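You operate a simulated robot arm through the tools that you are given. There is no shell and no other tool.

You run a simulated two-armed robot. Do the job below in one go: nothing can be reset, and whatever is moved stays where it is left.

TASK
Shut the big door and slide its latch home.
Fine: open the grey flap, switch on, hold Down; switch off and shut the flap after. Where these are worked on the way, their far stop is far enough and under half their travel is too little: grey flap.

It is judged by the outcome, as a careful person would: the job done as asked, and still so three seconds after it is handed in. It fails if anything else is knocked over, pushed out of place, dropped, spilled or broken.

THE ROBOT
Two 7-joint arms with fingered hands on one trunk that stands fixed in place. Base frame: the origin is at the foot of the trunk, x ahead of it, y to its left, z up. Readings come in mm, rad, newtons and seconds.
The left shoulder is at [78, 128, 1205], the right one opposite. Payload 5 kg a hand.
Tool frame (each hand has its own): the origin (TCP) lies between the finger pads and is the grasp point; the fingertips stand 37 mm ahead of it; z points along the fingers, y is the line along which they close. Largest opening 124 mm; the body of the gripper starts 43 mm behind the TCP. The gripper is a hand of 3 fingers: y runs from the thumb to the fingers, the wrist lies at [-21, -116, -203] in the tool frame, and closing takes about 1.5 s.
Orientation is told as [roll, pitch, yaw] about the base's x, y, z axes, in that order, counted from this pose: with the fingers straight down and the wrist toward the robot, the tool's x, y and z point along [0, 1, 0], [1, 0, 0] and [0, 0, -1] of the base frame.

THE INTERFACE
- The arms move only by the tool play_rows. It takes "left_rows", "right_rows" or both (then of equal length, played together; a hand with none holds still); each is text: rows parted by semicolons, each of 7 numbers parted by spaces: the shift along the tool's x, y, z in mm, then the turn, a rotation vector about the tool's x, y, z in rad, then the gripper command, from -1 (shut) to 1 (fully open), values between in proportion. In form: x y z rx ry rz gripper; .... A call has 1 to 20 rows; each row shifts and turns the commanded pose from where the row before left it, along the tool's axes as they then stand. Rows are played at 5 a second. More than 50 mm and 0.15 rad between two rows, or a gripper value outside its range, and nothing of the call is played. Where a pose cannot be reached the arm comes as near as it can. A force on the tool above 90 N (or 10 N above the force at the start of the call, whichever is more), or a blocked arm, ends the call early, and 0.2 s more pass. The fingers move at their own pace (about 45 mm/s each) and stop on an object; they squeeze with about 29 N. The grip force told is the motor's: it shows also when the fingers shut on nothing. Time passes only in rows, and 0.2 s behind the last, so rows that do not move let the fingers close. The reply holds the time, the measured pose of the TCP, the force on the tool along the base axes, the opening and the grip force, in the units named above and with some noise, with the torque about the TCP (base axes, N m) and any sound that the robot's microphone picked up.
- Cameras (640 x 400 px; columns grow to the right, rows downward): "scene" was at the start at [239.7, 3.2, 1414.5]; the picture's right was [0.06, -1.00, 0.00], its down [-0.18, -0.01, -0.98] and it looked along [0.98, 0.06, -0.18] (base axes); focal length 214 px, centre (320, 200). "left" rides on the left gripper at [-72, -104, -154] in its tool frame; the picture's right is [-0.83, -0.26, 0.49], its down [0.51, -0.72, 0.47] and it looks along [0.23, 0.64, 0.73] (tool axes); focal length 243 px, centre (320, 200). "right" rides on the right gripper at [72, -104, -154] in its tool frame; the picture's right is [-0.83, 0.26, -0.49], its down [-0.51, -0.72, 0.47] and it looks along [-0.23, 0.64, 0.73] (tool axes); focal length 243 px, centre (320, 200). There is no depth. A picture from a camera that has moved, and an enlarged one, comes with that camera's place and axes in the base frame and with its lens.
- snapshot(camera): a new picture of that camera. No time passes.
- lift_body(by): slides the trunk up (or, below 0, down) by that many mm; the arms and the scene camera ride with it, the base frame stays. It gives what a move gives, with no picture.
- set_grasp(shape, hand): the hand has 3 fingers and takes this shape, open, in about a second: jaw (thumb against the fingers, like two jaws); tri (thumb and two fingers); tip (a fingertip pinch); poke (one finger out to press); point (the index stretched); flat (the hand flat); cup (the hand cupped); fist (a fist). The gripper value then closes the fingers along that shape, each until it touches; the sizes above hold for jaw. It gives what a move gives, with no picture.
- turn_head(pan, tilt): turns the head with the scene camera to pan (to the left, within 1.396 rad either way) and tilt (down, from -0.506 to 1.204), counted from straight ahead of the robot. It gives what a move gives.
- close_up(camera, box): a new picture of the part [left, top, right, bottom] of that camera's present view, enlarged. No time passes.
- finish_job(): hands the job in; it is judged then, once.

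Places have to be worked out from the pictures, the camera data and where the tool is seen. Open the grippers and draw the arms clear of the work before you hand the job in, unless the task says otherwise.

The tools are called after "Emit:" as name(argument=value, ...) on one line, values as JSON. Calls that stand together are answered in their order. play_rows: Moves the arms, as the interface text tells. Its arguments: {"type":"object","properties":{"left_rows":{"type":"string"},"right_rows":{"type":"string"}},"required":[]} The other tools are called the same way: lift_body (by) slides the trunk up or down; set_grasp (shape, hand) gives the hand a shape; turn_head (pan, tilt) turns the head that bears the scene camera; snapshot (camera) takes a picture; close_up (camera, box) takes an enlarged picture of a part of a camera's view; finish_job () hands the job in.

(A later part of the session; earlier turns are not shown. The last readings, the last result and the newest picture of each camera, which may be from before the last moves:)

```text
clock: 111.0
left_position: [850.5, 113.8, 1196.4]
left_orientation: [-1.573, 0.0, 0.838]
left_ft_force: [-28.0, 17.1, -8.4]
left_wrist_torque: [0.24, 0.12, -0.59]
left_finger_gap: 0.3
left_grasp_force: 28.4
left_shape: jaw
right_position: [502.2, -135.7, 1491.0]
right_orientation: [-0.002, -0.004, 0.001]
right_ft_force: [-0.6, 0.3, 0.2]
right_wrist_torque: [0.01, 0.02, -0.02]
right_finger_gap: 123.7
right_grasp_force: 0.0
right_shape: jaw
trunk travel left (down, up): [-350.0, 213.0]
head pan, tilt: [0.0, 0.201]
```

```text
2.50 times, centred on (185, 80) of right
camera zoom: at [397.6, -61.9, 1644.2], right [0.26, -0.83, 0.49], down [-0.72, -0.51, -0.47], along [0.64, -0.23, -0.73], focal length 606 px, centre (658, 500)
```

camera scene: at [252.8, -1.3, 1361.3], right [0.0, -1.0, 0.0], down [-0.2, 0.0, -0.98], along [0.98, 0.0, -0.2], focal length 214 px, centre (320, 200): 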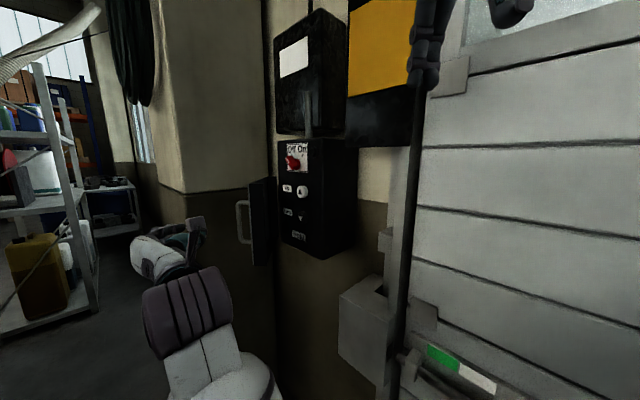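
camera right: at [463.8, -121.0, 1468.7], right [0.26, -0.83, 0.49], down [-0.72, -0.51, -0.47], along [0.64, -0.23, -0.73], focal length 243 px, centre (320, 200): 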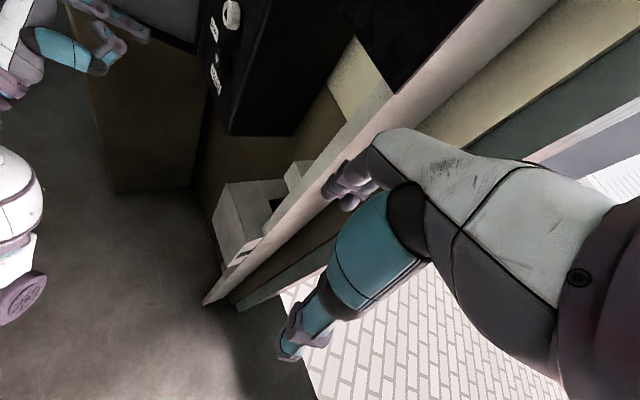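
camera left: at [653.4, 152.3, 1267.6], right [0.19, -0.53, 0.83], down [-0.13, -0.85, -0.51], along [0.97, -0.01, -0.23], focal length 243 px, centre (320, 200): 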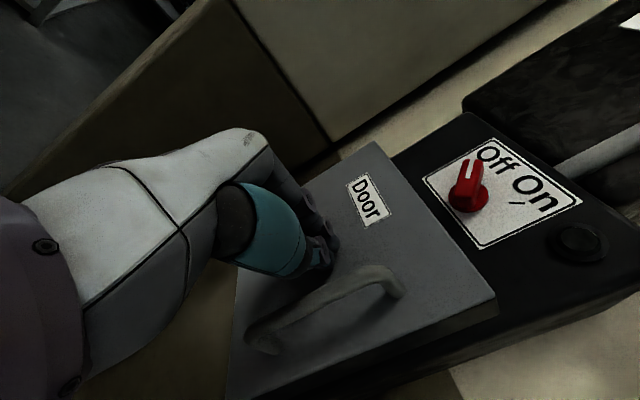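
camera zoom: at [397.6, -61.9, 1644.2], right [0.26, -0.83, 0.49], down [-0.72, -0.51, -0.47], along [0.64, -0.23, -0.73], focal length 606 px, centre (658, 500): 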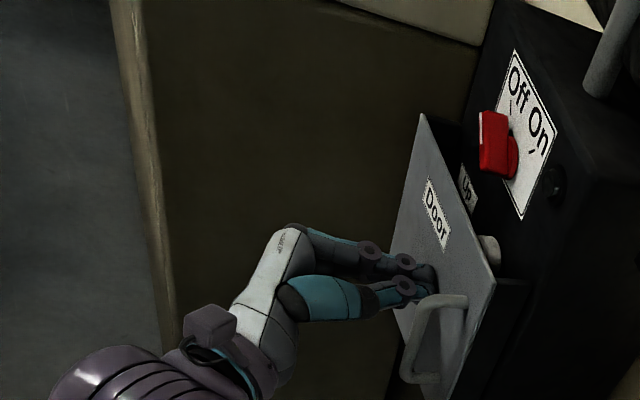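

Force rises to 33 N with the lid at its original closed plane: the flap is shut. I back the left hand away and check that it stays.

Emit:
play_rows(left_rows="0 0 -15 0 0 0 -1;0 0 -30 0 0 0 -1;0 20 -30 0 0 0 -1;0 30 -20 0 0 0 -1;0 40 -10 0 0 0 -1;0 40 0 0 0 0 -1;0 40 0 0 0 0 -1")

Emit:
snapshot(camera="scene")

Emit:
close_up(camera="scene", box=[240, 120, 370, 270])

Emit:
close_up(camera="right", box=[60, 0, 310, 160])

```text
clock: 112.5
left_position: [889.5, 307.1, 1194.2]
left_orientation: [-1.57, -0.001, 0.835]
left_ft_force: [-0.7, -0.2, 0.5]
left_wrist_torque: [-0.01, 0.03, -0.02]
left_finger_gap: 0.0
left_grasp_force: 29.1
left_shape: jaw
right_position: [505.3, -137.4, 1488.5]
right_orientation: [0.0, 0.0, 0.0]
right_ft_force: [0.5, 0.7, 0.8]
right_wrist_torque: [-0.04, 0.02, 0.01]
right_finger_gap: 123.7
right_grasp_force: 0.0
right_shape: jaw
trunk travel left (down, up): [-350.0, 213.0]
head pan, tilt: [0.0, 0.201]
```

```text
taken
camera scene: at [253.0, -1.2, 1361.3], right [0.0, -1.0, 0.0], down [-0.2, 0.0, -0.98], along [0.98, 0.0, -0.2], focal length 214 px, centre (320, 200)
```

scene: 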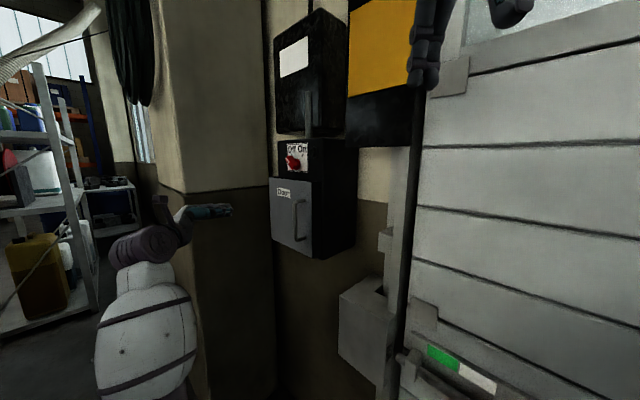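

```text
2.67 times, centred on (305, 195) of scene
camera zoom: at [253.0, -1.2, 1361.3], right [0.0, -1.0, 0.0], down [-0.2, 0.0, -0.98], along [0.98, 0.0, -0.2], focal length 572 px, centre (360, 213)
```

zoom: 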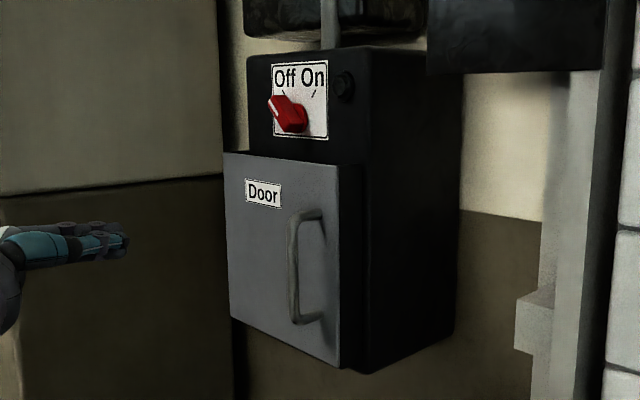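

```text
2.50 times, centred on (185, 80) of right
camera zoom: at [402.5, -63.7, 1642.9], right [0.26, -0.83, 0.49], down [-0.72, -0.51, -0.47], along [0.64, -0.23, -0.73], focal length 606 px, centre (658, 500)
```

zoom: 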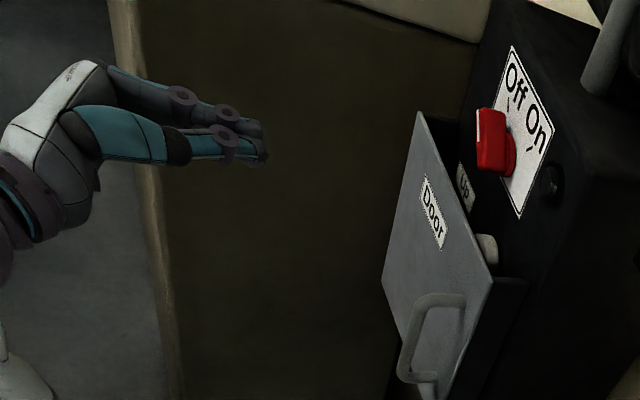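

The flap is shut and the switch Off. Now the latch: I look down at it and draw the left hand back clear of the wall.

Emit:
play_rows(left_rows="0 0 -40 0 0 0 -1;0 0 -40 0 0 0 -1;0 0 -40 0 0 0 -1;0 0 -40 0 0 0 0")

Emit:
turn_head(pan=-0.45, tilt=0.65)

Emit:
snapshot(camera="scene")

Emit:
snapshot(camera="right")

```text
clock: 113.5
left_position: [770.3, 414.9, 1196.2]
left_orientation: [-1.572, 0.0, 0.835]
left_ft_force: [-0.4, -0.1, 0.0]
left_wrist_torque: [-0.02, -0.03, 0.0]
left_finger_gap: 60.2
left_grasp_force: 0.1
left_shape: jaw
right_position: [505.3, -137.5, 1490.0]
right_orientation: [0.0, -0.001, -0.001]
right_ft_force: [-0.1, -0.3, 0.1]
right_wrist_torque: [-0.02, -0.06, -0.03]
right_finger_gap: 123.8
right_grasp_force: 0.0
right_shape: jaw
trunk travel left (down, up): [-350.0, 213.0]
head pan, tilt: [0.0, 0.201]
```

```text
clock: 114.5
left_position: [771.7, 413.7, 1196.8]
left_orientation: [-1.571, 0.0, 0.833]
left_ft_force: [0.2, -0.6, -0.3]
left_wrist_torque: [-0.01, 0.03, 0.01]
left_finger_gap: 61.5
left_grasp_force: 0.0
left_shape: jaw
right_position: [505.0, -138.6, 1489.6]
right_orientation: [0.0, 0.001, 0.002]
right_ft_force: [0.3, 0.0, 0.4]
right_wrist_torque: [0.0, 0.03, 0.03]
right_finger_gap: 124.0
right_grasp_force: 0.1
right_shape: jaw
trunk travel left (down, up): [-350.0, 213.0]
head pan, tilt: [-0.45, 0.649]
```

```text
taken
camera scene: at [237.7, -40.1, 1320.4], right [-0.43, -0.9, 0.0], down [-0.54, 0.26, -0.8], along [0.72, -0.35, -0.6], focal length 214 px, centre (320, 200)
```

scene: 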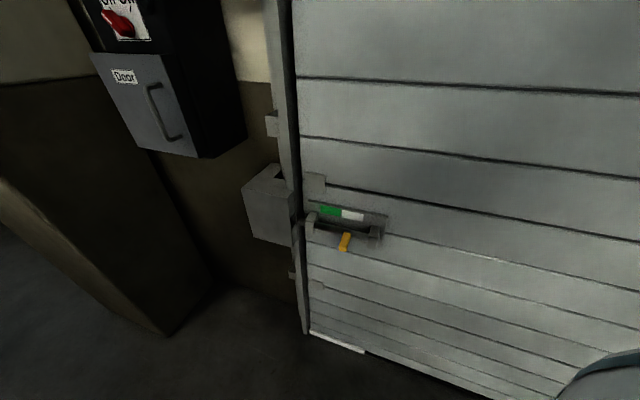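

```text
taken
camera right: at [402.0, -65.3, 1643.0], right [0.26, -0.83, 0.49], down [-0.72, -0.51, -0.47], along [0.64, -0.23, -0.73], focal length 243 px, centre (320, 200)
```

right: 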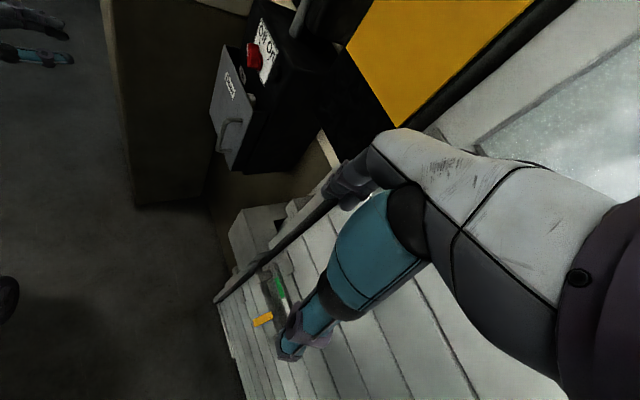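

Close-ups of the bolt from both views to triangulate its yellow knob.

Emit:
close_up(camera="scene", box=[280, 160, 410, 270])

Emit:
close_up(camera="right", box=[200, 200, 340, 360])

```text
3.64 times, centred on (345, 215) of scene
camera zoom: at [237.7, -40.1, 1320.4], right [-0.43, -0.9, 0.0], down [-0.54, 0.26, -0.8], along [0.72, -0.35, -0.6], focal length 780 px, centre (229, 146)
```

zoom: 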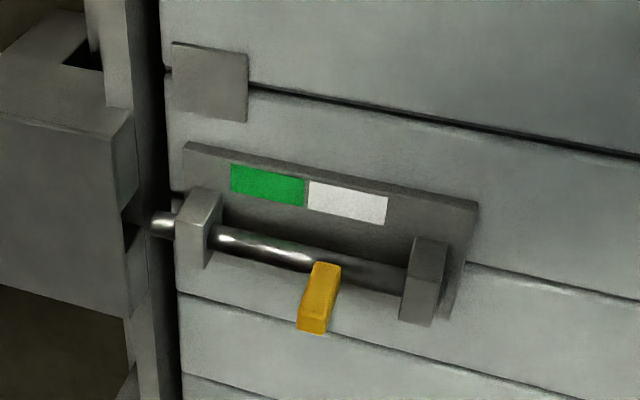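

```text
2.50 times, centred on (270, 280) of right
camera zoom: at [402.0, -65.3, 1643.0], right [0.26, -0.83, 0.49], down [-0.72, -0.51, -0.47], along [0.64, -0.23, -0.73], focal length 606 px, centre (445, 0)
```

zoom: 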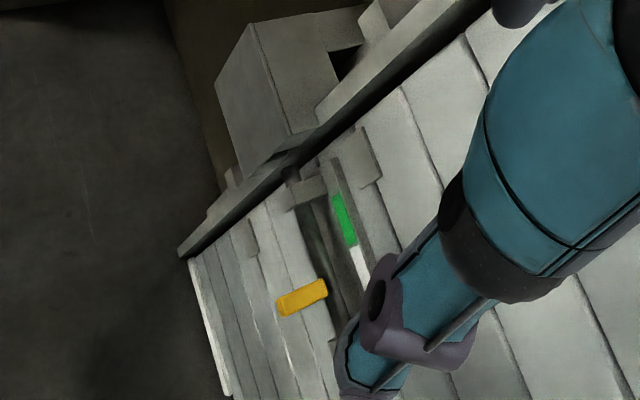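

The flap side is done; the bolt's yellow lever runs from about (595,-296,873) on the rod to its tip (569,-272,852), and must slide ~85 mm left into the slot box. I raise the trunk for reach, shape the right hand to poke, and turn it to point obliquely down toward the door.

Emit:
lift_body(by=150)

Emit:
set_grasp(shape="poke", hand="right")

Emit:
play_rows(right_rows="0 0 0 0 0 0.1474 -1;0 0 0 0 0 0.1474 -1;0 0 0 0 0 0.1474 -1;0 0 0 0 0 0.1474 -1;0 0 0 0 0 0.1474 -1;0 0 0 -0.131 0 0 -1;0 0 0 -0.131 0 0 -1;0 0 0 -0.131 0 0 -1;0 0 0 -0.131 0 0 -1;0 0 0 -0.131 0 0 -1;0 0 0 -0.131 0 0 -1")

Emit:
snapshot(camera="right")

Emit:
snapshot(camera="scene")

```text
clock: 116.2
left_position: [773.8, 413.8, 1343.5]
left_orientation: [-1.568, 0.001, 0.835]
left_ft_force: [-0.4, 0.2, 0.0]
left_wrist_torque: [-0.01, -0.02, -0.04]
left_finger_gap: 61.5
left_grasp_force: 0.0
left_shape: jaw
right_position: [506.4, -138.9, 1637.6]
right_orientation: [0.0, 0.003, 0.0]
right_ft_force: [0.6, 0.2, 0.1]
right_wrist_torque: [0.02, 0.06, -0.02]
right_finger_gap: 123.6
right_grasp_force: 0.0
right_shape: jaw
trunk travel left (down, up): [-500.0, 63.0]
head pan, tilt: [-0.45, 0.649]
```

```text
clock: 117.1
left_position: [772.7, 413.4, 1345.0]
left_orientation: [-1.571, 0.0, 0.832]
left_ft_force: [-0.9, -0.7, 0.1]
left_wrist_torque: [0.0, 0.0, -0.01]
left_finger_gap: 61.6
left_grasp_force: 0.0
left_shape: jaw
right_position: [505.4, -138.5, 1638.6]
right_orientation: [0.0, -0.001, 0.0]
right_ft_force: [-0.8, 0.0, -0.2]
right_wrist_torque: [-0.01, 0.0, 0.01]
right_finger_gap: 0.0
right_grasp_force: 0.0
right_shape: poke
trunk travel left (down, up): [-500.0, 63.0]
head pan, tilt: [-0.45, 0.649]
```

```text
clock: 119.5
left_position: [772.1, 413.4, 1344.4]
left_orientation: [-1.57, 0.0, 0.833]
left_ft_force: [-0.4, -0.2, 0.0]
left_wrist_torque: [-0.01, 0.02, -0.02]
left_finger_gap: 61.6
left_grasp_force: 0.1
left_shape: jaw
right_position: [504.6, -158.7, 1636.4]
right_orientation: [0.003, -0.787, -0.735]
right_ft_force: [0.3, -1.5, 0.6]
right_wrist_torque: [0.01, -0.01, 0.02]
right_finger_gap: 0.1
right_grasp_force: 0.0
right_shape: poke
right hand out of reach, approached as far as the arm can: row 9, 10, 11
trunk travel left (down, up): [-500.0, 63.0]
head pan, tilt: [-0.45, 0.649]
```

```text
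taken
camera right: at [418.3, 17.8, 1671.5], right [-0.68, -0.51, 0.53], down [-0.47, -0.26, -0.84], along [0.57, -0.82, -0.06], focal length 243 px, centre (320, 200)
```

right: 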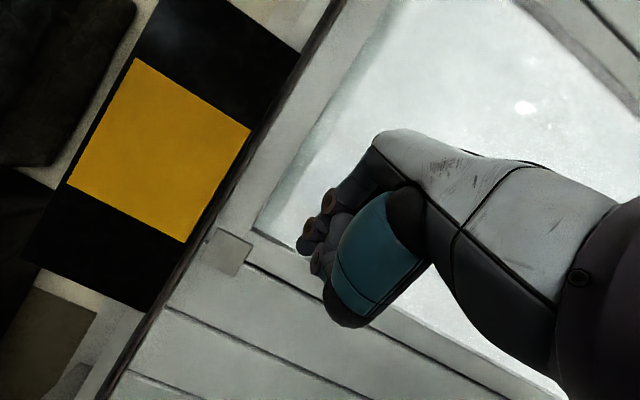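

```text
taken
camera scene: at [177.6, -40.3, 1490.2], right [-0.43, -0.9, 0.0], down [-0.54, 0.26, -0.8], along [0.72, -0.35, -0.6], focal length 214 px, centre (320, 200)
```

scene: 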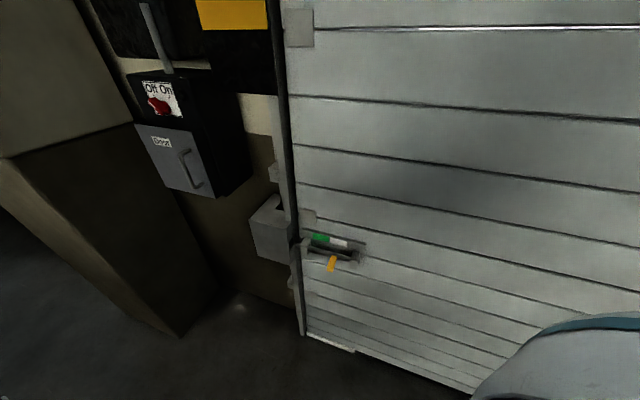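

Orientation is as wanted. I lower the right hand in front of the door, halfway first.

Emit:
play_rows(right_rows="-5.6 -29.3 33.6 0 0 0 -1;-5.6 -29.3 33.6 0 0 0 -1;-5.6 -29.3 33.6 0 0 0 -1;-5.6 -29.3 33.6 0 0 0 -1;-5.6 -29.3 33.6 0 0 0 -1;-5.6 -29.3 33.6 0 0 0 -1;-5.6 -29.3 33.6 0 0 0 -1;-5.6 -29.3 33.6 0 0 0 -1;-5.6 -29.3 33.6 0 0 0 -1;-5.6 -29.3 33.6 0 0 0 -1")

Emit:
snapshot(camera="scene")

Emit:
snapshot(camera="right")

```text
clock: 121.7
left_position: [773.7, 412.7, 1345.1]
left_orientation: [-1.569, -0.001, 0.834]
left_ft_force: [0.1, 0.3, 0.4]
left_wrist_torque: [-0.03, -0.02, -0.01]
left_finger_gap: 61.4
left_grasp_force: 0.0
left_shape: jaw
right_position: [574.5, -250.2, 1235.2]
right_orientation: [0.001, -0.781, -0.736]
right_ft_force: [0.4, -0.4, 0.2]
right_wrist_torque: [-0.02, 0.01, 0.0]
right_finger_gap: 0.0
right_grasp_force: 0.1
right_shape: poke
right hand out of reach, approached as far as the arm can: row 5, 6, 7, 8, 9, 10
trunk travel left (down, up): [-500.0, 63.0]
head pan, tilt: [-0.45, 0.649]
```

```text
taken
camera scene: at [179.1, -41.2, 1489.9], right [-0.44, -0.9, 0.0], down [-0.55, 0.26, -0.8], along [0.72, -0.35, -0.61], focal length 214 px, centre (320, 200)
```

scene: 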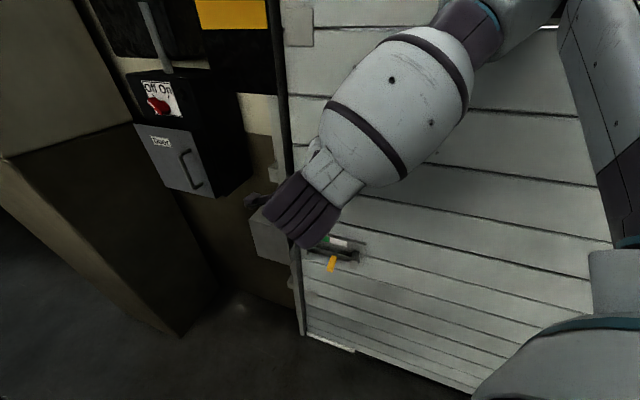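

```text
taken
camera right: at [489.3, -73.0, 1272.2], right [-0.68, -0.51, 0.53], down [-0.47, -0.25, -0.84], along [0.57, -0.82, -0.07], focal length 243 px, centre (320, 200)
```

right: 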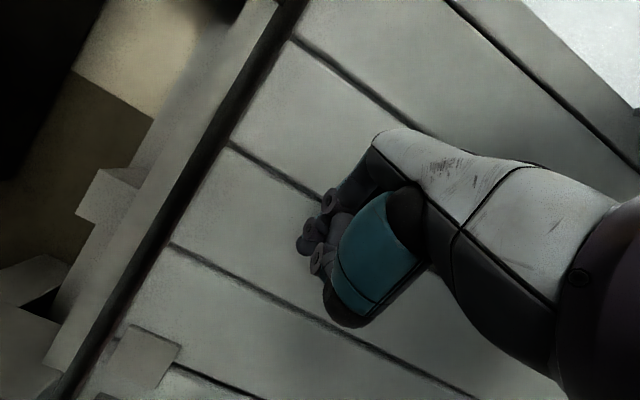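

The arm was pushed outward when passing shoulder height, but it's clear of the door. I continue down and back toward the standoff point (479,-264,880).

Emit:
play_rows(right_rows="-4 -29 25 0 0 0 -1;-4 -29 25 0 0 0 -1;-8 -29 22 0 0 0 -1;-8 -29 22 0 0 0 -1;-8 -29 22 0 0 0 -1;-8 -29 20 0 0 0 -1;-8 -29 18 0 0 0 -1;-8 -29 18 0 0 0 -1;-8 -29 18 0 0 0 -1;-8 -29 18 0 0 0 -1")

Emit:
snapshot(camera="scene")

Emit:
snapshot(camera="right")

```text
clock: 124.1
left_position: [726.8, 451.4, 1354.3]
left_orientation: [-1.615, -0.001, 0.835]
left_ft_force: [-0.4, 0.2, 0.6]
left_wrist_torque: [-0.01, 0.0, 0.02]
left_finger_gap: 61.7
left_grasp_force: 0.0
left_shape: jaw
right_position: [539.0, -338.5, 955.3]
right_orientation: [0.016, -0.84, -0.748]
right_ft_force: [0.0, 0.1, 0.3]
right_wrist_torque: [-0.01, 0.04, 0.02]
right_finger_gap: 0.0
right_grasp_force: 0.0
right_shape: poke
right hand out of reach, approached as far as the arm can: row 1, 2, 3, 4, 5, 6, 7, 8, 9, 10
trunk travel left (down, up): [-500.0, 63.0]
head pan, tilt: [-0.45, 0.649]
stopped in row 10 (right hand): the arm was blocked; the commanded pose is now the measured one
```

```text
taken
camera scene: at [128.4, 2.4, 1495.0], right [-0.43, -0.9, 0.01], down [-0.52, 0.24, -0.82], along [0.74, -0.36, -0.57], focal length 214 px, centre (320, 200)
```

scene: 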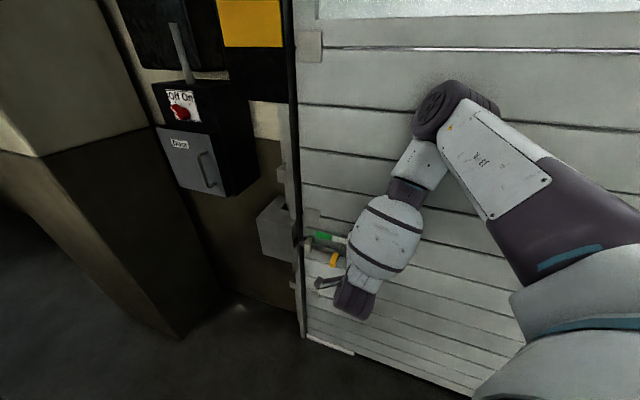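

```text
taken
camera right: at [451.1, -160.9, 981.5], right [-0.7, -0.49, 0.51], down [-0.43, -0.28, -0.86], along [0.57, -0.82, -0.02], focal length 243 px, centre (320, 200)
```

right: 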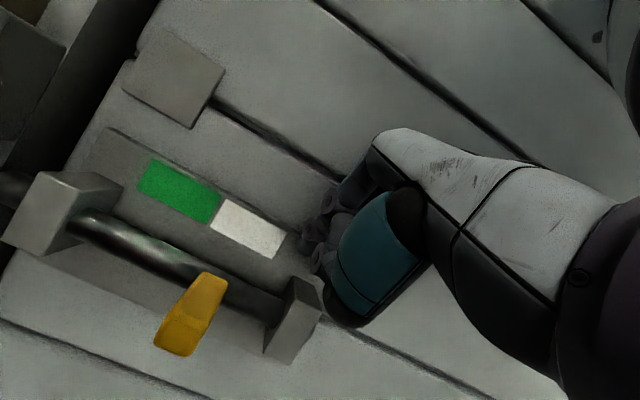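

The right arm reports blocked and the trunk has leaned: its elbow, not the hand, is pressing the door. I reverse the last rows at once to relieve it.

Emit:
play_rows(right_rows="4 20 -20 0 0 0 -1;4 29 -24 0 0 0 -1;8 29 -22 0 0 0 -1;8 29 -20 0 0 0 -1")

Emit:
snapshot(camera="scene")

```text
clock: 125.1
left_position: [751.7, 440.6, 1347.8]
left_orientation: [-1.596, 0.004, 0.837]
left_ft_force: [0.6, -0.4, 0.8]
left_wrist_torque: [-0.03, -0.01, 0.03]
left_finger_gap: 61.9
left_grasp_force: 0.0
left_shape: jaw
right_position: [573.6, -336.0, 1072.9]
right_orientation: [-0.003, -0.8, -0.728]
right_ft_force: [-53.3, 49.3, -17.8]
right_wrist_torque: [0.19, -0.09, -0.3]
right_finger_gap: 0.2
right_grasp_force: 0.1
right_shape: poke
trunk travel left (down, up): [-500.0, 63.0]
head pan, tilt: [-0.45, 0.649]
```

```text
taken
camera scene: at [155.5, -11.4, 1493.4], right [-0.43, -0.9, 0.01], down [-0.53, 0.25, -0.81], along [0.73, -0.36, -0.59], focal length 214 px, centre (320, 200)
```

scene: 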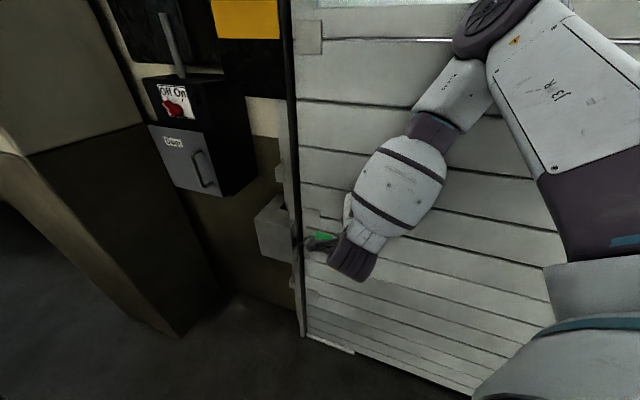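

Now the fingertip touches the door panel. I back straight off the door (tool −y,−z) by 100 mm.

Emit:
play_rows(right_rows="0 -7 -20 0 0 0 -1;0 -10 -25 0 0 0 -1;0 -10 -25 0 0 0 -1;0 -10 -25 0 0 0 -1")

Emit:
snapshot(camera="scene")

Emit:
snapshot(camera="right")

```text
clock: 126.3
left_position: [750.8, 433.0, 1351.0]
left_orientation: [-1.591, 0.0, 0.835]
left_ft_force: [0.1, 0.5, -1.1]
left_wrist_torque: [0.06, 0.01, -0.02]
left_finger_gap: 61.7
left_grasp_force: 0.1
left_shape: jaw
right_position: [537.9, -305.4, 1112.7]
right_orientation: [0.009, -0.799, -0.738]
right_ft_force: [0.4, 0.4, 0.0]
right_wrist_torque: [-0.01, -0.01, -0.01]
right_finger_gap: 0.0
right_grasp_force: 0.1
right_shape: poke
right hand out of reach, approached as far as the arm can: row 3, 4
trunk travel left (down, up): [-500.0, 63.0]
head pan, tilt: [-0.45, 0.649]
stopped in row 4 (right hand): the arm was blocked; the commanded pose is now the measured one
```

```text
taken
camera scene: at [155.1, -19.4, 1493.3], right [-0.43, -0.9, 0.01], down [-0.53, 0.25, -0.81], along [0.73, -0.36, -0.59], focal length 214 px, centre (320, 200)
```

scene: 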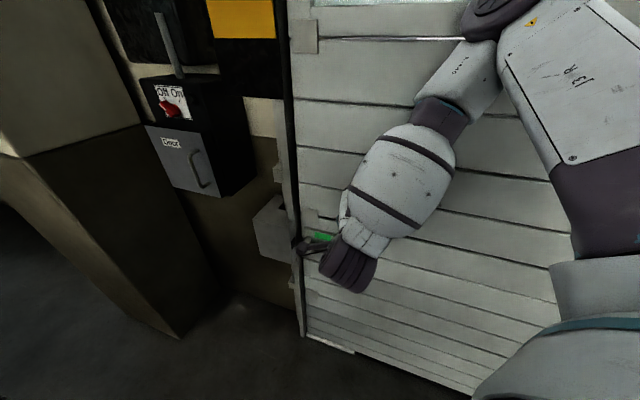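

```text
taken
camera right: at [451.1, -129.0, 1145.9], right [-0.68, -0.5, 0.53], down [-0.46, -0.26, -0.85], along [0.57, -0.82, -0.05], focal length 243 px, centre (320, 200)
```

right: 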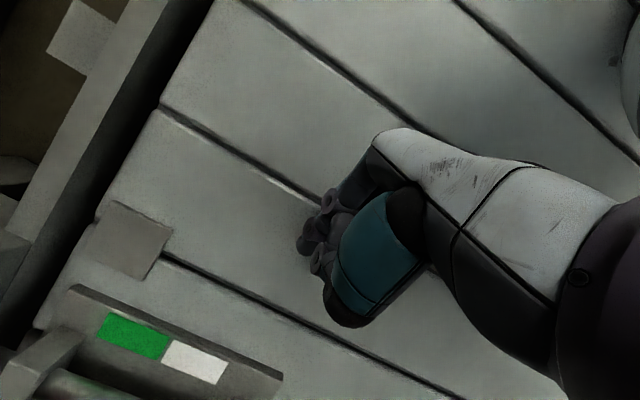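

The elbow bears on the door whenever the hand comes closer to the shoulder, so I retrace the earlier upward path instead.

Emit:
play_rows(right_rows="16 20 -20 0 0 0 -1;16 22 -24 0 0 0 -1;16 22 -24 0 0 0 -1;16 20 -24 0 0 0 -1")

Emit:
snapshot(camera="scene")

```text
clock: 127.3
left_position: [770.8, 417.1, 1345.7]
left_orientation: [-1.571, 0.002, 0.837]
left_ft_force: [-0.4, 0.7, -0.6]
left_wrist_torque: [0.01, 0.03, -0.03]
left_finger_gap: 61.7
left_grasp_force: 0.2
left_shape: jaw
right_position: [591.4, -271.4, 1227.9]
right_orientation: [0.01, -0.785, -0.741]
right_ft_force: [0.2, 0.7, -0.2]
right_wrist_torque: [-0.01, -0.02, -0.03]
right_finger_gap: 0.2
right_grasp_force: 0.1
right_shape: poke
trunk travel left (down, up): [-500.0, 63.0]
head pan, tilt: [-0.45, 0.649]
```

```text
taken
camera scene: at [175.5, -38.4, 1490.8], right [-0.44, -0.9, 0.0], down [-0.54, 0.26, -0.8], along [0.72, -0.35, -0.6], focal length 214 px, centre (320, 200)
```

scene: 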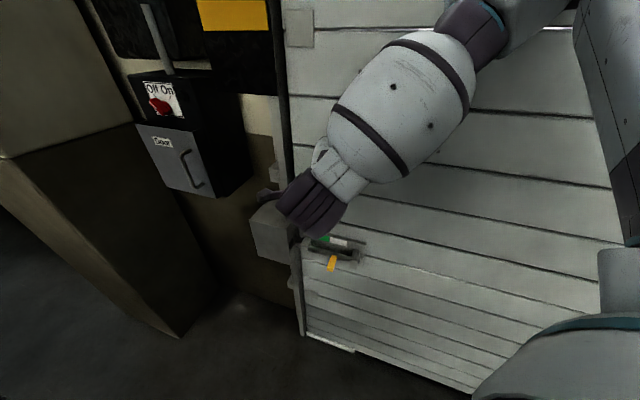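

The lean is gone and the latch is untouched. I take the right hand fully back up out of the way; the left arm, whose elbow points away from the door, will do the latch.

Emit:
play_rows(right_rows="0 10 -30 0 0 0 -1;2 18 -38 0 0 0 -1;3 19 -39 0 0 0 -1;3 19 -39 0 0 0 -1;3 20 -39 0 0 0 -1;3 20 -39 0 0 0 -1;3 21 -39 0 0 0 -1;3 21 -39 0 0 0 -1;3 21 -39 0 0 0 -1;3 20 -39 0 0 0 -1")

Emit:
snapshot(camera="scene")

```text
clock: 129.5
left_position: [772.1, 414.7, 1344.8]
left_orientation: [-1.572, 0.0, 0.834]
left_ft_force: [0.7, 0.5, -0.1]
left_wrist_torque: [0.02, 0.01, 0.04]
left_finger_gap: 61.5
left_grasp_force: 0.1
left_shape: jaw
right_position: [507.9, -163.7, 1631.0]
right_orientation: [0.012, -0.782, -0.742]
right_ft_force: [-0.7, 0.2, 0.5]
right_wrist_torque: [0.04, 0.0, -0.05]
right_finger_gap: 0.1
right_grasp_force: 0.1
right_shape: poke
trunk travel left (down, up): [-500.0, 63.0]
head pan, tilt: [-0.45, 0.649]
```

```text
taken
camera scene: at [176.8, -39.6, 1490.3], right [-0.44, -0.9, 0.0], down [-0.54, 0.26, -0.8], along [0.72, -0.35, -0.6], focal length 214 px, centre (320, 200)
```

scene: 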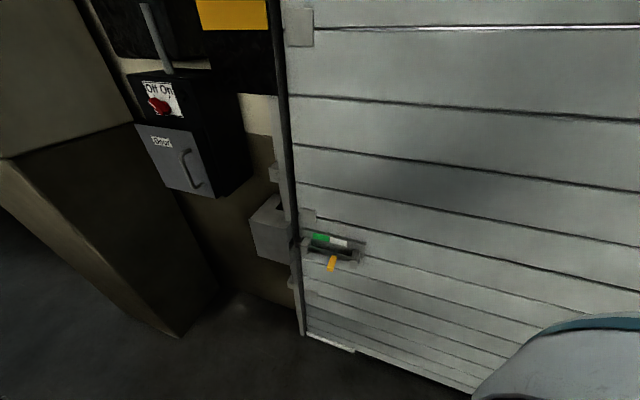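

The bolt is unmoved. With the left hand I set the poke shape, roll −45° (so its stretched finger is leftmost), and lower it on the free left side to z≈860.

Emit:
set_grasp(shape="poke", hand="left")

Emit:
play_rows(left_rows="0 0 -10 0 0 -0.131 -1;0 0 -10 0 0 -0.131 -1;0 0 -10 0 0 -0.131 -1;0 0 -10 0 0 -0.131 -1;0 0 -10 0 0 -0.131 -1;0 0 -9 0 0 -0.131 -1;35.8 26.5 0 0 0 0 -1;35.8 26.5 0 0 0 0 -1;35.8 26.5 0 0 0 0 -1;35.8 26.5 0 0 0 0 -1;35.8 26.5 0 0 0 0 -1;35.8 26.5 0 0 0 0 -1;35.8 26.5 0 0 0 0 -1;35.8 26.5 0 0 0 0 -1;35.8 26.5 0 0 0 0 -1;35.8 26.5 0 0 0 0 -1;35.8 26.5 0 0 0 0 -1")

Emit:
turn_head(pan=0.1, tilt=0.7)

Emit:
snapshot(camera="scene")

```text
clock: 130.4
left_position: [772.8, 414.4, 1344.9]
left_orientation: [-1.571, 0.001, 0.834]
left_ft_force: [0.1, 0.3, 0.2]
left_wrist_torque: [0.01, 0.0, 0.04]
left_finger_gap: 0.0
left_grasp_force: 0.1
left_shape: poke
right_position: [509.8, -163.8, 1628.4]
right_orientation: [0.01, -0.781, -0.741]
right_ft_force: [0.2, 0.2, 1.0]
right_wrist_torque: [-0.01, -0.01, -0.02]
right_finger_gap: 0.2
right_grasp_force: 0.0
right_shape: poke
trunk travel left (down, up): [-500.0, 63.0]
head pan, tilt: [-0.45, 0.649]
```

```text
clock: 134.0
left_position: [678.9, 399.5, 858.9]
left_orientation: [-1.571, 0.786, 0.834]
left_ft_force: [-0.1, 0.1, 0.4]
left_wrist_torque: [0.03, 0.03, -0.01]
left_finger_gap: 0.0
left_grasp_force: 0.0
left_shape: poke
right_position: [509.1, -164.5, 1629.0]
right_orientation: [0.011, -0.782, -0.741]
right_ft_force: [0.0, 0.6, 0.7]
right_wrist_torque: [-0.02, -0.04, -0.04]
right_finger_gap: 0.0
right_grasp_force: 0.1
right_shape: poke
trunk travel left (down, up): [-500.0, 63.0]
head pan, tilt: [-0.45, 0.649]
```

```text
clock: 135.0
left_position: [679.2, 400.5, 859.8]
left_orientation: [-1.571, 0.785, 0.835]
left_ft_force: [-0.8, 0.1, 0.1]
left_wrist_torque: [-0.01, 0.03, -0.02]
left_finger_gap: 0.1
left_grasp_force: 0.0
left_shape: poke
right_position: [508.9, -164.6, 1629.2]
right_orientation: [0.01, -0.781, -0.741]
right_ft_force: [-0.4, 0.3, 0.0]
right_wrist_torque: [-0.01, 0.01, 0.02]
right_finger_gap: 0.0
right_grasp_force: 0.0
right_shape: poke
trunk travel left (down, up): [-500.0, 63.0]
head pan, tilt: [0.099, 0.7]
```

```text
taken
camera scene: at [183.4, 6.0, 1486.0], right [0.1, -1.0, 0.0], down [-0.64, -0.06, -0.77], along [0.76, 0.08, -0.64], focal length 214 px, centre (320, 200)
```

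scene: 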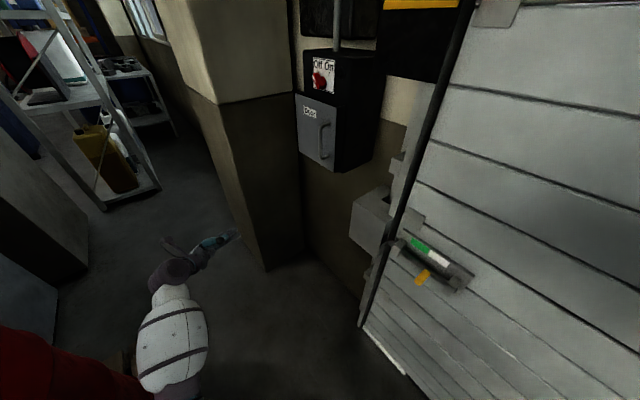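

Clear. I sweep the left hand across in front of the body toward the latch, half way first.

Emit:
play_rows(left_rows="28.8 -28.8 16.7 0 0 0 -1;28.8 -28.8 16.7 0 0 0 -1;28.8 -28.8 16.7 0 0 0 -1;28.8 -28.8 16.7 0 0 0 -1;28.8 -28.8 16.7 0 0 0 -1;28.8 -28.8 16.7 0 0 0 -1;28.8 -28.8 16.7 0 0 0 -1")

Emit:
snapshot(camera="scene")

```text
clock: 136.5
left_position: [632.5, 178.3, 907.2]
left_orientation: [-1.526, 0.582, 0.819]
left_ft_force: [0.2, -0.8, 0.2]
left_wrist_torque: [0.01, -0.02, 0.04]
left_finger_gap: 0.2
left_grasp_force: 0.0
left_shape: poke
right_position: [513.4, -166.2, 1622.3]
right_orientation: [0.005, -0.776, -0.736]
right_ft_force: [-0.2, -0.4, 0.0]
right_wrist_torque: [0.03, 0.05, 0.03]
right_finger_gap: 0.0
right_grasp_force: 0.1
right_shape: poke
trunk travel left (down, up): [-500.0, 63.0]
head pan, tilt: [0.099, 0.7]
stopped in row 7 (left hand): the arm was blocked; the commanded pose is now the measured one
```

```text
taken
camera scene: at [186.2, 4.7, 1482.4], right [0.1, -0.99, 0.0], down [-0.64, -0.06, -0.76], along [0.76, 0.08, -0.64], focal length 214 px, centre (320, 200)
```

scene: 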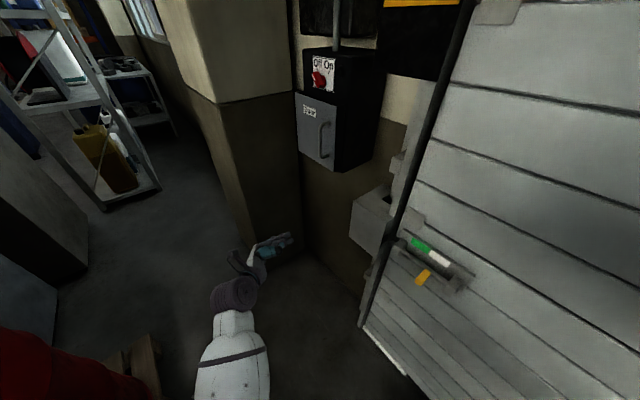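

The left arm reports blocked midway. I look straight down to see what it touches.

Emit:
turn_head(pan=0.3, tilt=1.2)

Emit:
snapshot(camera="scene")

Emit:
snapshot(camera="right")

Emit:
snapshot(camera="left")

```text
clock: 137.5
left_position: [631.6, 180.6, 916.4]
left_orientation: [-1.533, 0.577, 0.817]
left_ft_force: [-0.9, 0.5, 0.1]
left_wrist_torque: [0.0, 0.01, -0.03]
left_finger_gap: 0.1
left_grasp_force: 0.0
left_shape: poke
right_position: [508.8, -164.7, 1628.8]
right_orientation: [0.01, -0.78, -0.743]
right_ft_force: [0.1, 0.4, 0.1]
right_wrist_torque: [0.02, 0.0, -0.02]
right_finger_gap: 0.1
right_grasp_force: 0.1
right_shape: poke
trunk travel left (down, up): [-500.0, 63.0]
head pan, tilt: [0.3, 1.201]
```

```text
taken
camera scene: at [151.8, 14.4, 1450.0], right [0.3, -0.96, 0.0], down [-0.89, -0.28, -0.36], along [0.35, 0.11, -0.93], focal length 214 px, centre (320, 200)
```

scene: 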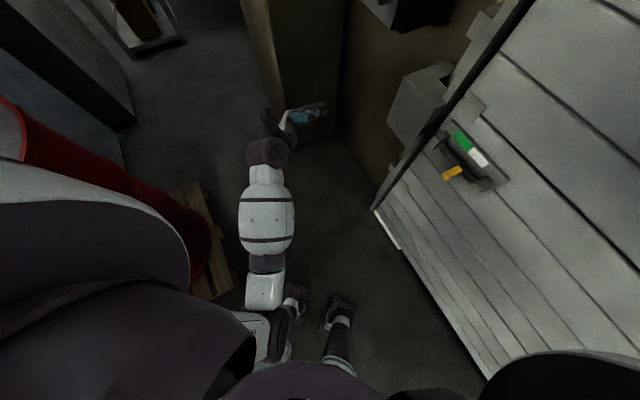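

```text
taken
camera right: at [422.6, 12.7, 1666.0], right [-0.68, -0.51, 0.53], down [-0.47, -0.25, -0.85], along [0.56, -0.82, -0.07], focal length 243 px, centre (320, 200)
```

right: 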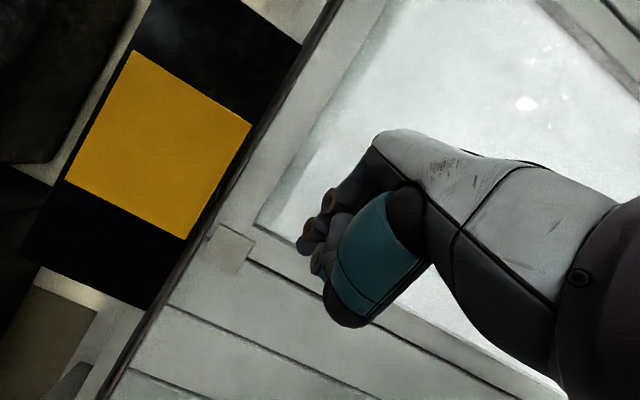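

```text
taken
camera left: at [492.1, 250.5, 1038.5], right [0.53, -0.2, 0.82], down [-0.28, -0.96, -0.05], along [0.8, -0.21, -0.57], focal length 243 px, centre (320, 200)
```

left: 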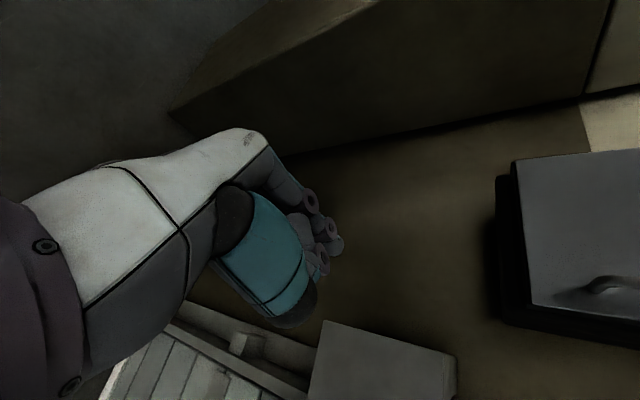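

The left elbow has come down against the robot's own hip because the trunk is too high for this. I back the hand out to the left and up; then I'll lower the trunk so the arm works near shoulder height.

Emit:
play_rows(left_rows="-20 30 0 0 0 0 -1;-20 31 0 0 0 0 -1;-20 31 0 0 0 0 -1;-20 31 0 0 0 0 -1;-20 31 0 0 0 0 -1;-20 31 0 0 0 0 -1;-30 -25 0 0 0 0 -1;-32 -27 0 0 0 0 -1;-32 -27 0 0 0 0 -1;-32 -27 0 0 0 0 -1;-32 -27 0 0 0 0 -1;-32 -27 0 0 0 0 -1;-32 -27 0 0 0 0 -1;-32 -27 0 0 0 0 -1;-32 -27 0 0 0 0 -1;-32 -27 0 0 0 0 -1")

Emit:
turn_head(pan=0.0, tilt=0.7)

Emit:
snapshot(camera="scene")

```text
clock: 140.9
left_position: [760.7, 290.2, 1323.0]
left_orientation: [-1.526, 0.582, 0.82]
left_ft_force: [-0.1, 0.8, 0.2]
left_wrist_torque: [0.0, 0.02, 0.02]
left_finger_gap: 0.0
left_grasp_force: 0.1
left_shape: poke
right_position: [509.8, -164.9, 1628.6]
right_orientation: [0.011, -0.78, -0.743]
right_ft_force: [0.7, 0.6, -0.8]
right_wrist_torque: [-0.01, 0.0, 0.01]
right_finger_gap: 0.3
right_grasp_force: 0.0
right_shape: poke
trunk travel left (down, up): [-500.0, 63.0]
head pan, tilt: [0.3, 1.201]
```

```text
clock: 141.8
left_position: [760.6, 290.7, 1322.9]
left_orientation: [-1.526, 0.583, 0.819]
left_ft_force: [-0.6, 0.0, -0.9]
left_wrist_torque: [0.02, -0.01, 0.0]
left_finger_gap: 0.2
left_grasp_force: 0.0
left_shape: poke
right_position: [509.7, -163.2, 1628.2]
right_orientation: [0.011, -0.781, -0.741]
right_ft_force: [-0.2, -0.8, -1.4]
right_wrist_torque: [0.02, -0.01, -0.01]
right_finger_gap: 0.0
right_grasp_force: 0.1
right_shape: poke
trunk travel left (down, up): [-500.0, 63.0]
head pan, tilt: [0.0, 0.7]
```

```text
taken
camera scene: at [184.1, -2.1, 1485.8], right [0.0, -1.0, 0.0], down [-0.64, 0.0, -0.76], along [0.76, 0.0, -0.64], focal length 214 px, centre (320, 200)
```

scene: 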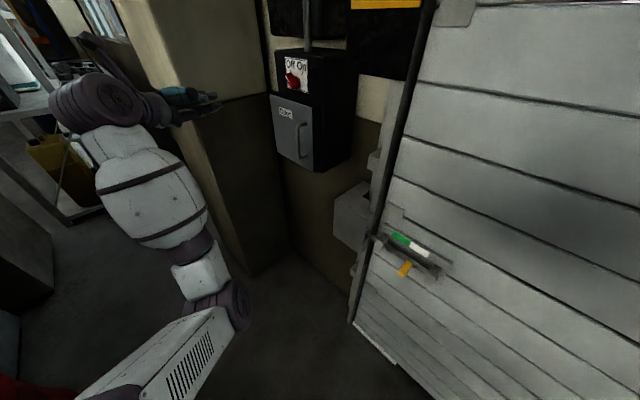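

The arm is free again (elbow low and in front, clear of the body). I lower the trunk by 470 mm so the latch is at shoulder height for the left arm.

Emit:
lift_body(by=-470)

Emit:
snapshot(camera="scene")

Emit:
snapshot(camera="left")

```text
refused: -470 is not a number from -400 to 400
```

```text
taken
camera scene: at [184.1, -2.1, 1485.8], right [0.0, -1.0, 0.0], down [-0.64, 0.0, -0.76], along [0.76, 0.0, -0.64], focal length 214 px, centre (320, 200)
```

scene: 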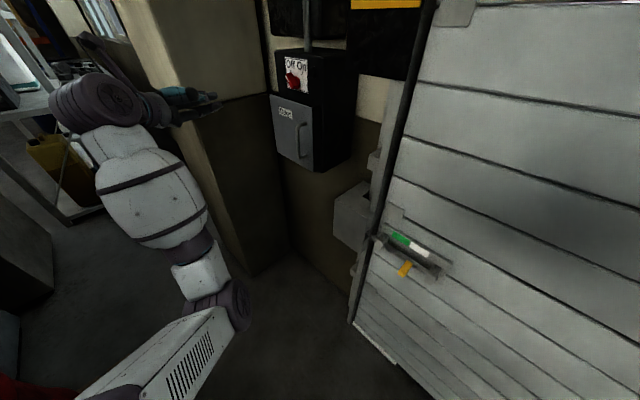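

```text
taken
camera left: at [622.3, 362.5, 1446.4], right [0.54, -0.2, 0.82], down [-0.28, -0.96, -0.04], along [0.79, -0.21, -0.57], focal length 243 px, centre (320, 200)
```

left: 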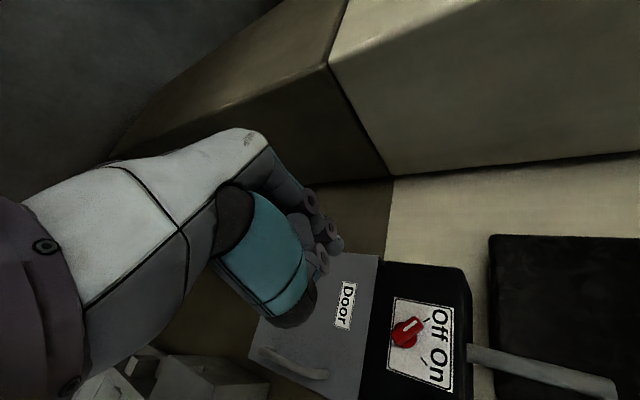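

The step is limited to 400 mm, so I lower in two steps of 235, looking in between.

Emit:
lift_body(by=-235)

Emit:
snapshot(camera="scene")

Emit:
lift_body(by=-225)

Emit:
snapshot(camera="scene")

Emit:
snapshot(camera="left")

```text
clock: 144.2
left_position: [760.6, 291.1, 1088.0]
left_orientation: [-1.527, 0.58, 0.82]
left_ft_force: [-0.5, 0.1, 0.1]
left_wrist_torque: [0.02, -0.01, -0.01]
left_finger_gap: 0.2
left_grasp_force: 0.0
left_shape: poke
right_position: [508.7, -164.6, 1394.3]
right_orientation: [0.012, -0.782, -0.744]
right_ft_force: [0.1, 0.0, -0.7]
right_wrist_torque: [0.01, -0.01, -0.02]
right_finger_gap: 0.0
right_grasp_force: 0.1
right_shape: poke
trunk travel left (down, up): [-265.0, 298.0]
head pan, tilt: [0.0, 0.7]
```

```text
taken
camera scene: at [265.5, -2.4, 1230.0], right [0.0, -1.0, 0.0], down [-0.64, 0.0, -0.77], along [0.77, 0.0, -0.64], focal length 214 px, centre (320, 200)
```

scene: 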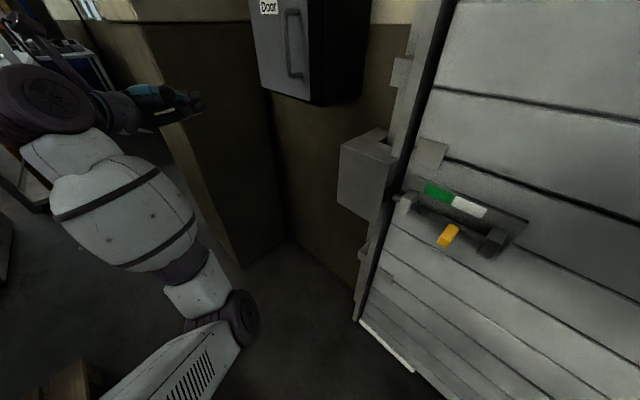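

```text
clock: 146.6
left_position: [761.3, 291.6, 863.1]
left_orientation: [-1.527, 0.582, 0.82]
left_ft_force: [0.4, 0.3, -0.2]
left_wrist_torque: [-0.04, 0.0, 0.05]
left_finger_gap: 0.1
left_grasp_force: 0.0
left_shape: poke
right_position: [509.0, -164.5, 1170.0]
right_orientation: [0.012, -0.782, -0.744]
right_ft_force: [-0.1, -0.1, -0.7]
right_wrist_torque: [0.02, 0.0, -0.02]
right_finger_gap: 0.1
right_grasp_force: 0.0
right_shape: poke
trunk travel left (down, up): [-40.0, 523.0]
head pan, tilt: [0.0, 0.7]
```

```text
taken
camera scene: at [345.8, -2.3, 976.8], right [0.0, -1.0, 0.0], down [-0.64, 0.0, -0.77], along [0.77, 0.0, -0.64], focal length 214 px, centre (320, 200)
```

scene: 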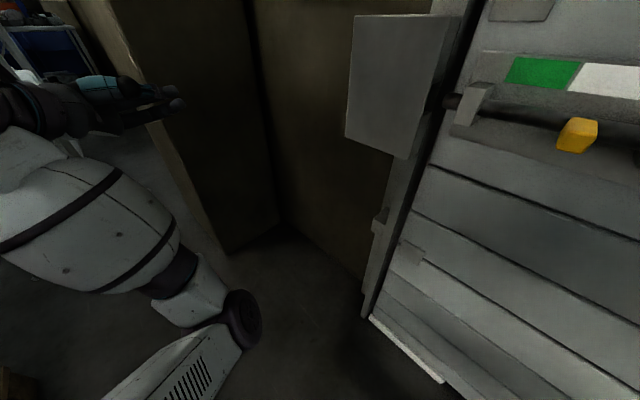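

```text
taken
camera left: at [621.5, 362.1, 987.0], right [0.54, -0.2, 0.82], down [-0.28, -0.96, -0.04], along [0.79, -0.21, -0.57], focal length 243 px, centre (320, 200)
```

left: 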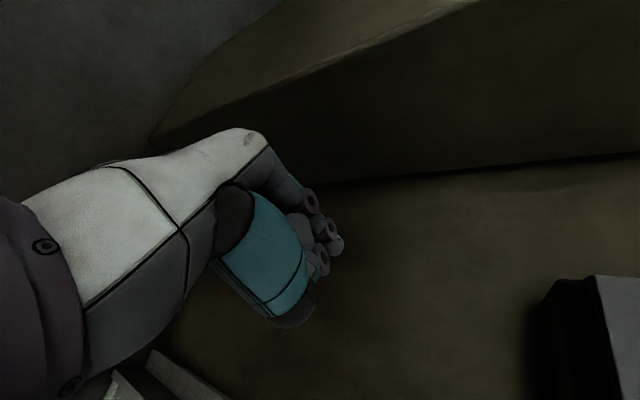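

The camera shows the trunk also comes forward when lowered, so the shoulder gets too close. A better plan: left hand in jaw shape, pointing mostly right (heading ≈ −80°) with vertical closing, to grip the yellow lever and draw it left, keeping the arm longer. I raise the trunk 160 mm and test these hand turns in free space.

Emit:
lift_body(by=160)

Emit:
set_grasp(shape="jaw", hand="left")

Emit:
play_rows(left_rows="0 0 0 0 0 -0.1414 0.2;0 0 0 0 0 -0.1414 0.2;0 0 0 0 0 -0.1414 0.2;0 0 0 0 0 -0.1414 0.2;0 0 0 0 0 -0.1414 0.2;0 0 0 0 0 -0.1414 0.2;0 0 0 0 0 -0.1414 0.2")

Emit:
snapshot(camera="scene")

```text
clock: 148.5
left_position: [761.1, 289.8, 1021.9]
left_orientation: [-1.525, 0.583, 0.82]
left_ft_force: [0.1, 0.6, 1.0]
left_wrist_torque: [0.01, -0.06, 0.0]
left_finger_gap: 0.1
left_grasp_force: 0.1
left_shape: poke
right_position: [510.2, -164.2, 1328.1]
right_orientation: [0.01, -0.783, -0.742]
right_ft_force: [1.1, -0.5, 0.4]
right_wrist_torque: [-0.02, -0.02, 0.01]
right_finger_gap: 0.1
right_grasp_force: 0.0
right_shape: poke
trunk travel left (down, up): [-200.0, 363.0]
head pan, tilt: [0.0, 0.7]
```

```text
clock: 149.4
left_position: [759.7, 289.4, 1022.9]
left_orientation: [-1.527, 0.581, 0.82]
left_ft_force: [0.0, 0.2, -0.5]
left_wrist_torque: [0.01, 0.03, 0.03]
left_finger_gap: 123.7
left_grasp_force: 0.1
left_shape: jaw
right_position: [507.6, -165.2, 1329.6]
right_orientation: [0.011, -0.782, -0.742]
right_ft_force: [-0.2, -1.0, -0.2]
right_wrist_torque: [-0.02, -0.03, 0.0]
right_finger_gap: 0.0
right_grasp_force: 0.1
right_shape: poke
trunk travel left (down, up): [-200.0, 363.0]
head pan, tilt: [0.0, 0.7]
```

```text
clock: 151.0
left_position: [760.6, 290.6, 1023.1]
left_orientation: [0.097, 1.533, 2.465]
left_ft_force: [0.8, -0.9, 0.3]
left_wrist_torque: [-0.02, 0.01, 0.02]
left_finger_gap: 74.8
left_grasp_force: 0.1
left_shape: jaw
right_position: [509.7, -164.7, 1328.9]
right_orientation: [0.01, -0.784, -0.741]
right_ft_force: [-0.3, -0.1, 0.4]
right_wrist_torque: [0.02, -0.01, -0.04]
right_finger_gap: 0.0
right_grasp_force: 0.1
right_shape: poke
trunk travel left (down, up): [-200.0, 363.0]
head pan, tilt: [0.0, 0.7]
```

```text
taken
camera scene: at [287.5, -2.1, 1157.8], right [0.0, -1.0, 0.0], down [-0.64, 0.0, -0.76], along [0.76, 0.0, -0.64], focal length 214 px, centre (320, 200)
```

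scene: 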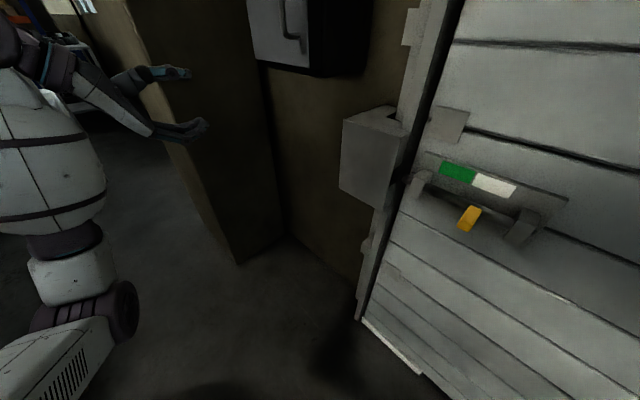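

φ = −90° works without complaint (thumb above, fingers below). I turn the heading to about −80° and move halfway toward the latch.

Emit:
play_rows(left_rows="0 0 0 0 0.1256 0 0;0 0 0 0 0.1256 0 0;0 0 0 0 0.1256 0 0;0 0 0 0 0.1256 0 0;0 0 0 0 0.1256 0 0;21.2 12.4 33.3 0 0 0 0;21.2 12.4 33.3 0 0 0 0;21.2 12.4 33.3 0 0 0 0;21.2 12.4 33.3 0 0 0 0;21.2 12.4 33.3 0 0 0 0;21.2 12.4 33.3 0 0 0 0")

Emit:
snapshot(camera="scene")

Emit:
snapshot(camera="left")

```text
clock: 153.4
left_position: [665.3, 74.0, 946.1]
left_orientation: [0.655, 1.533, 2.396]
left_ft_force: [1.1, 0.2, 0.3]
left_wrist_torque: [0.06, 0.01, -0.02]
left_finger_gap: 62.4
left_grasp_force: 0.2
left_shape: jaw
right_position: [508.8, -164.9, 1329.2]
right_orientation: [0.013, -0.784, -0.745]
right_ft_force: [0.4, 0.3, -0.4]
right_wrist_torque: [-0.01, 0.0, 0.0]
right_finger_gap: 0.0
right_grasp_force: 0.1
right_shape: poke
trunk travel left (down, up): [-200.0, 363.0]
head pan, tilt: [0.0, 0.7]
```

```text
taken
camera scene: at [287.4, -2.8, 1157.9], right [0.0, -1.0, 0.0], down [-0.64, 0.0, -0.76], along [0.76, 0.0, -0.64], focal length 214 px, centre (320, 200)
```

scene: 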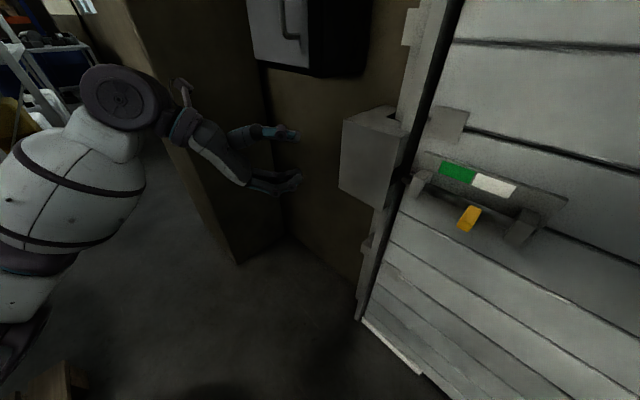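

```text
taken
camera left: at [715.2, 235.6, 1053.3], right [0.91, -0.35, 0.23], down [-0.4, -0.57, 0.72], along [-0.12, -0.74, -0.66], focal length 243 px, centre (320, 200)
```

left: 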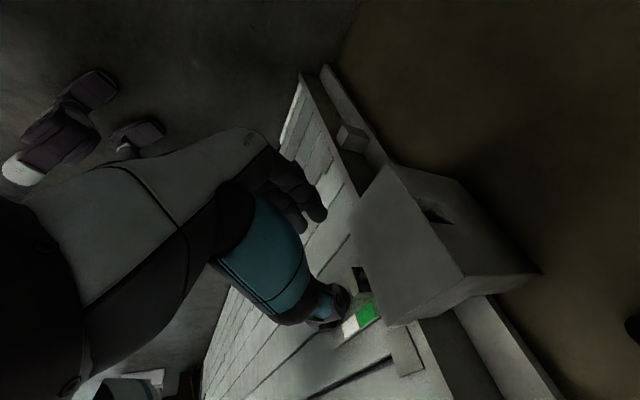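

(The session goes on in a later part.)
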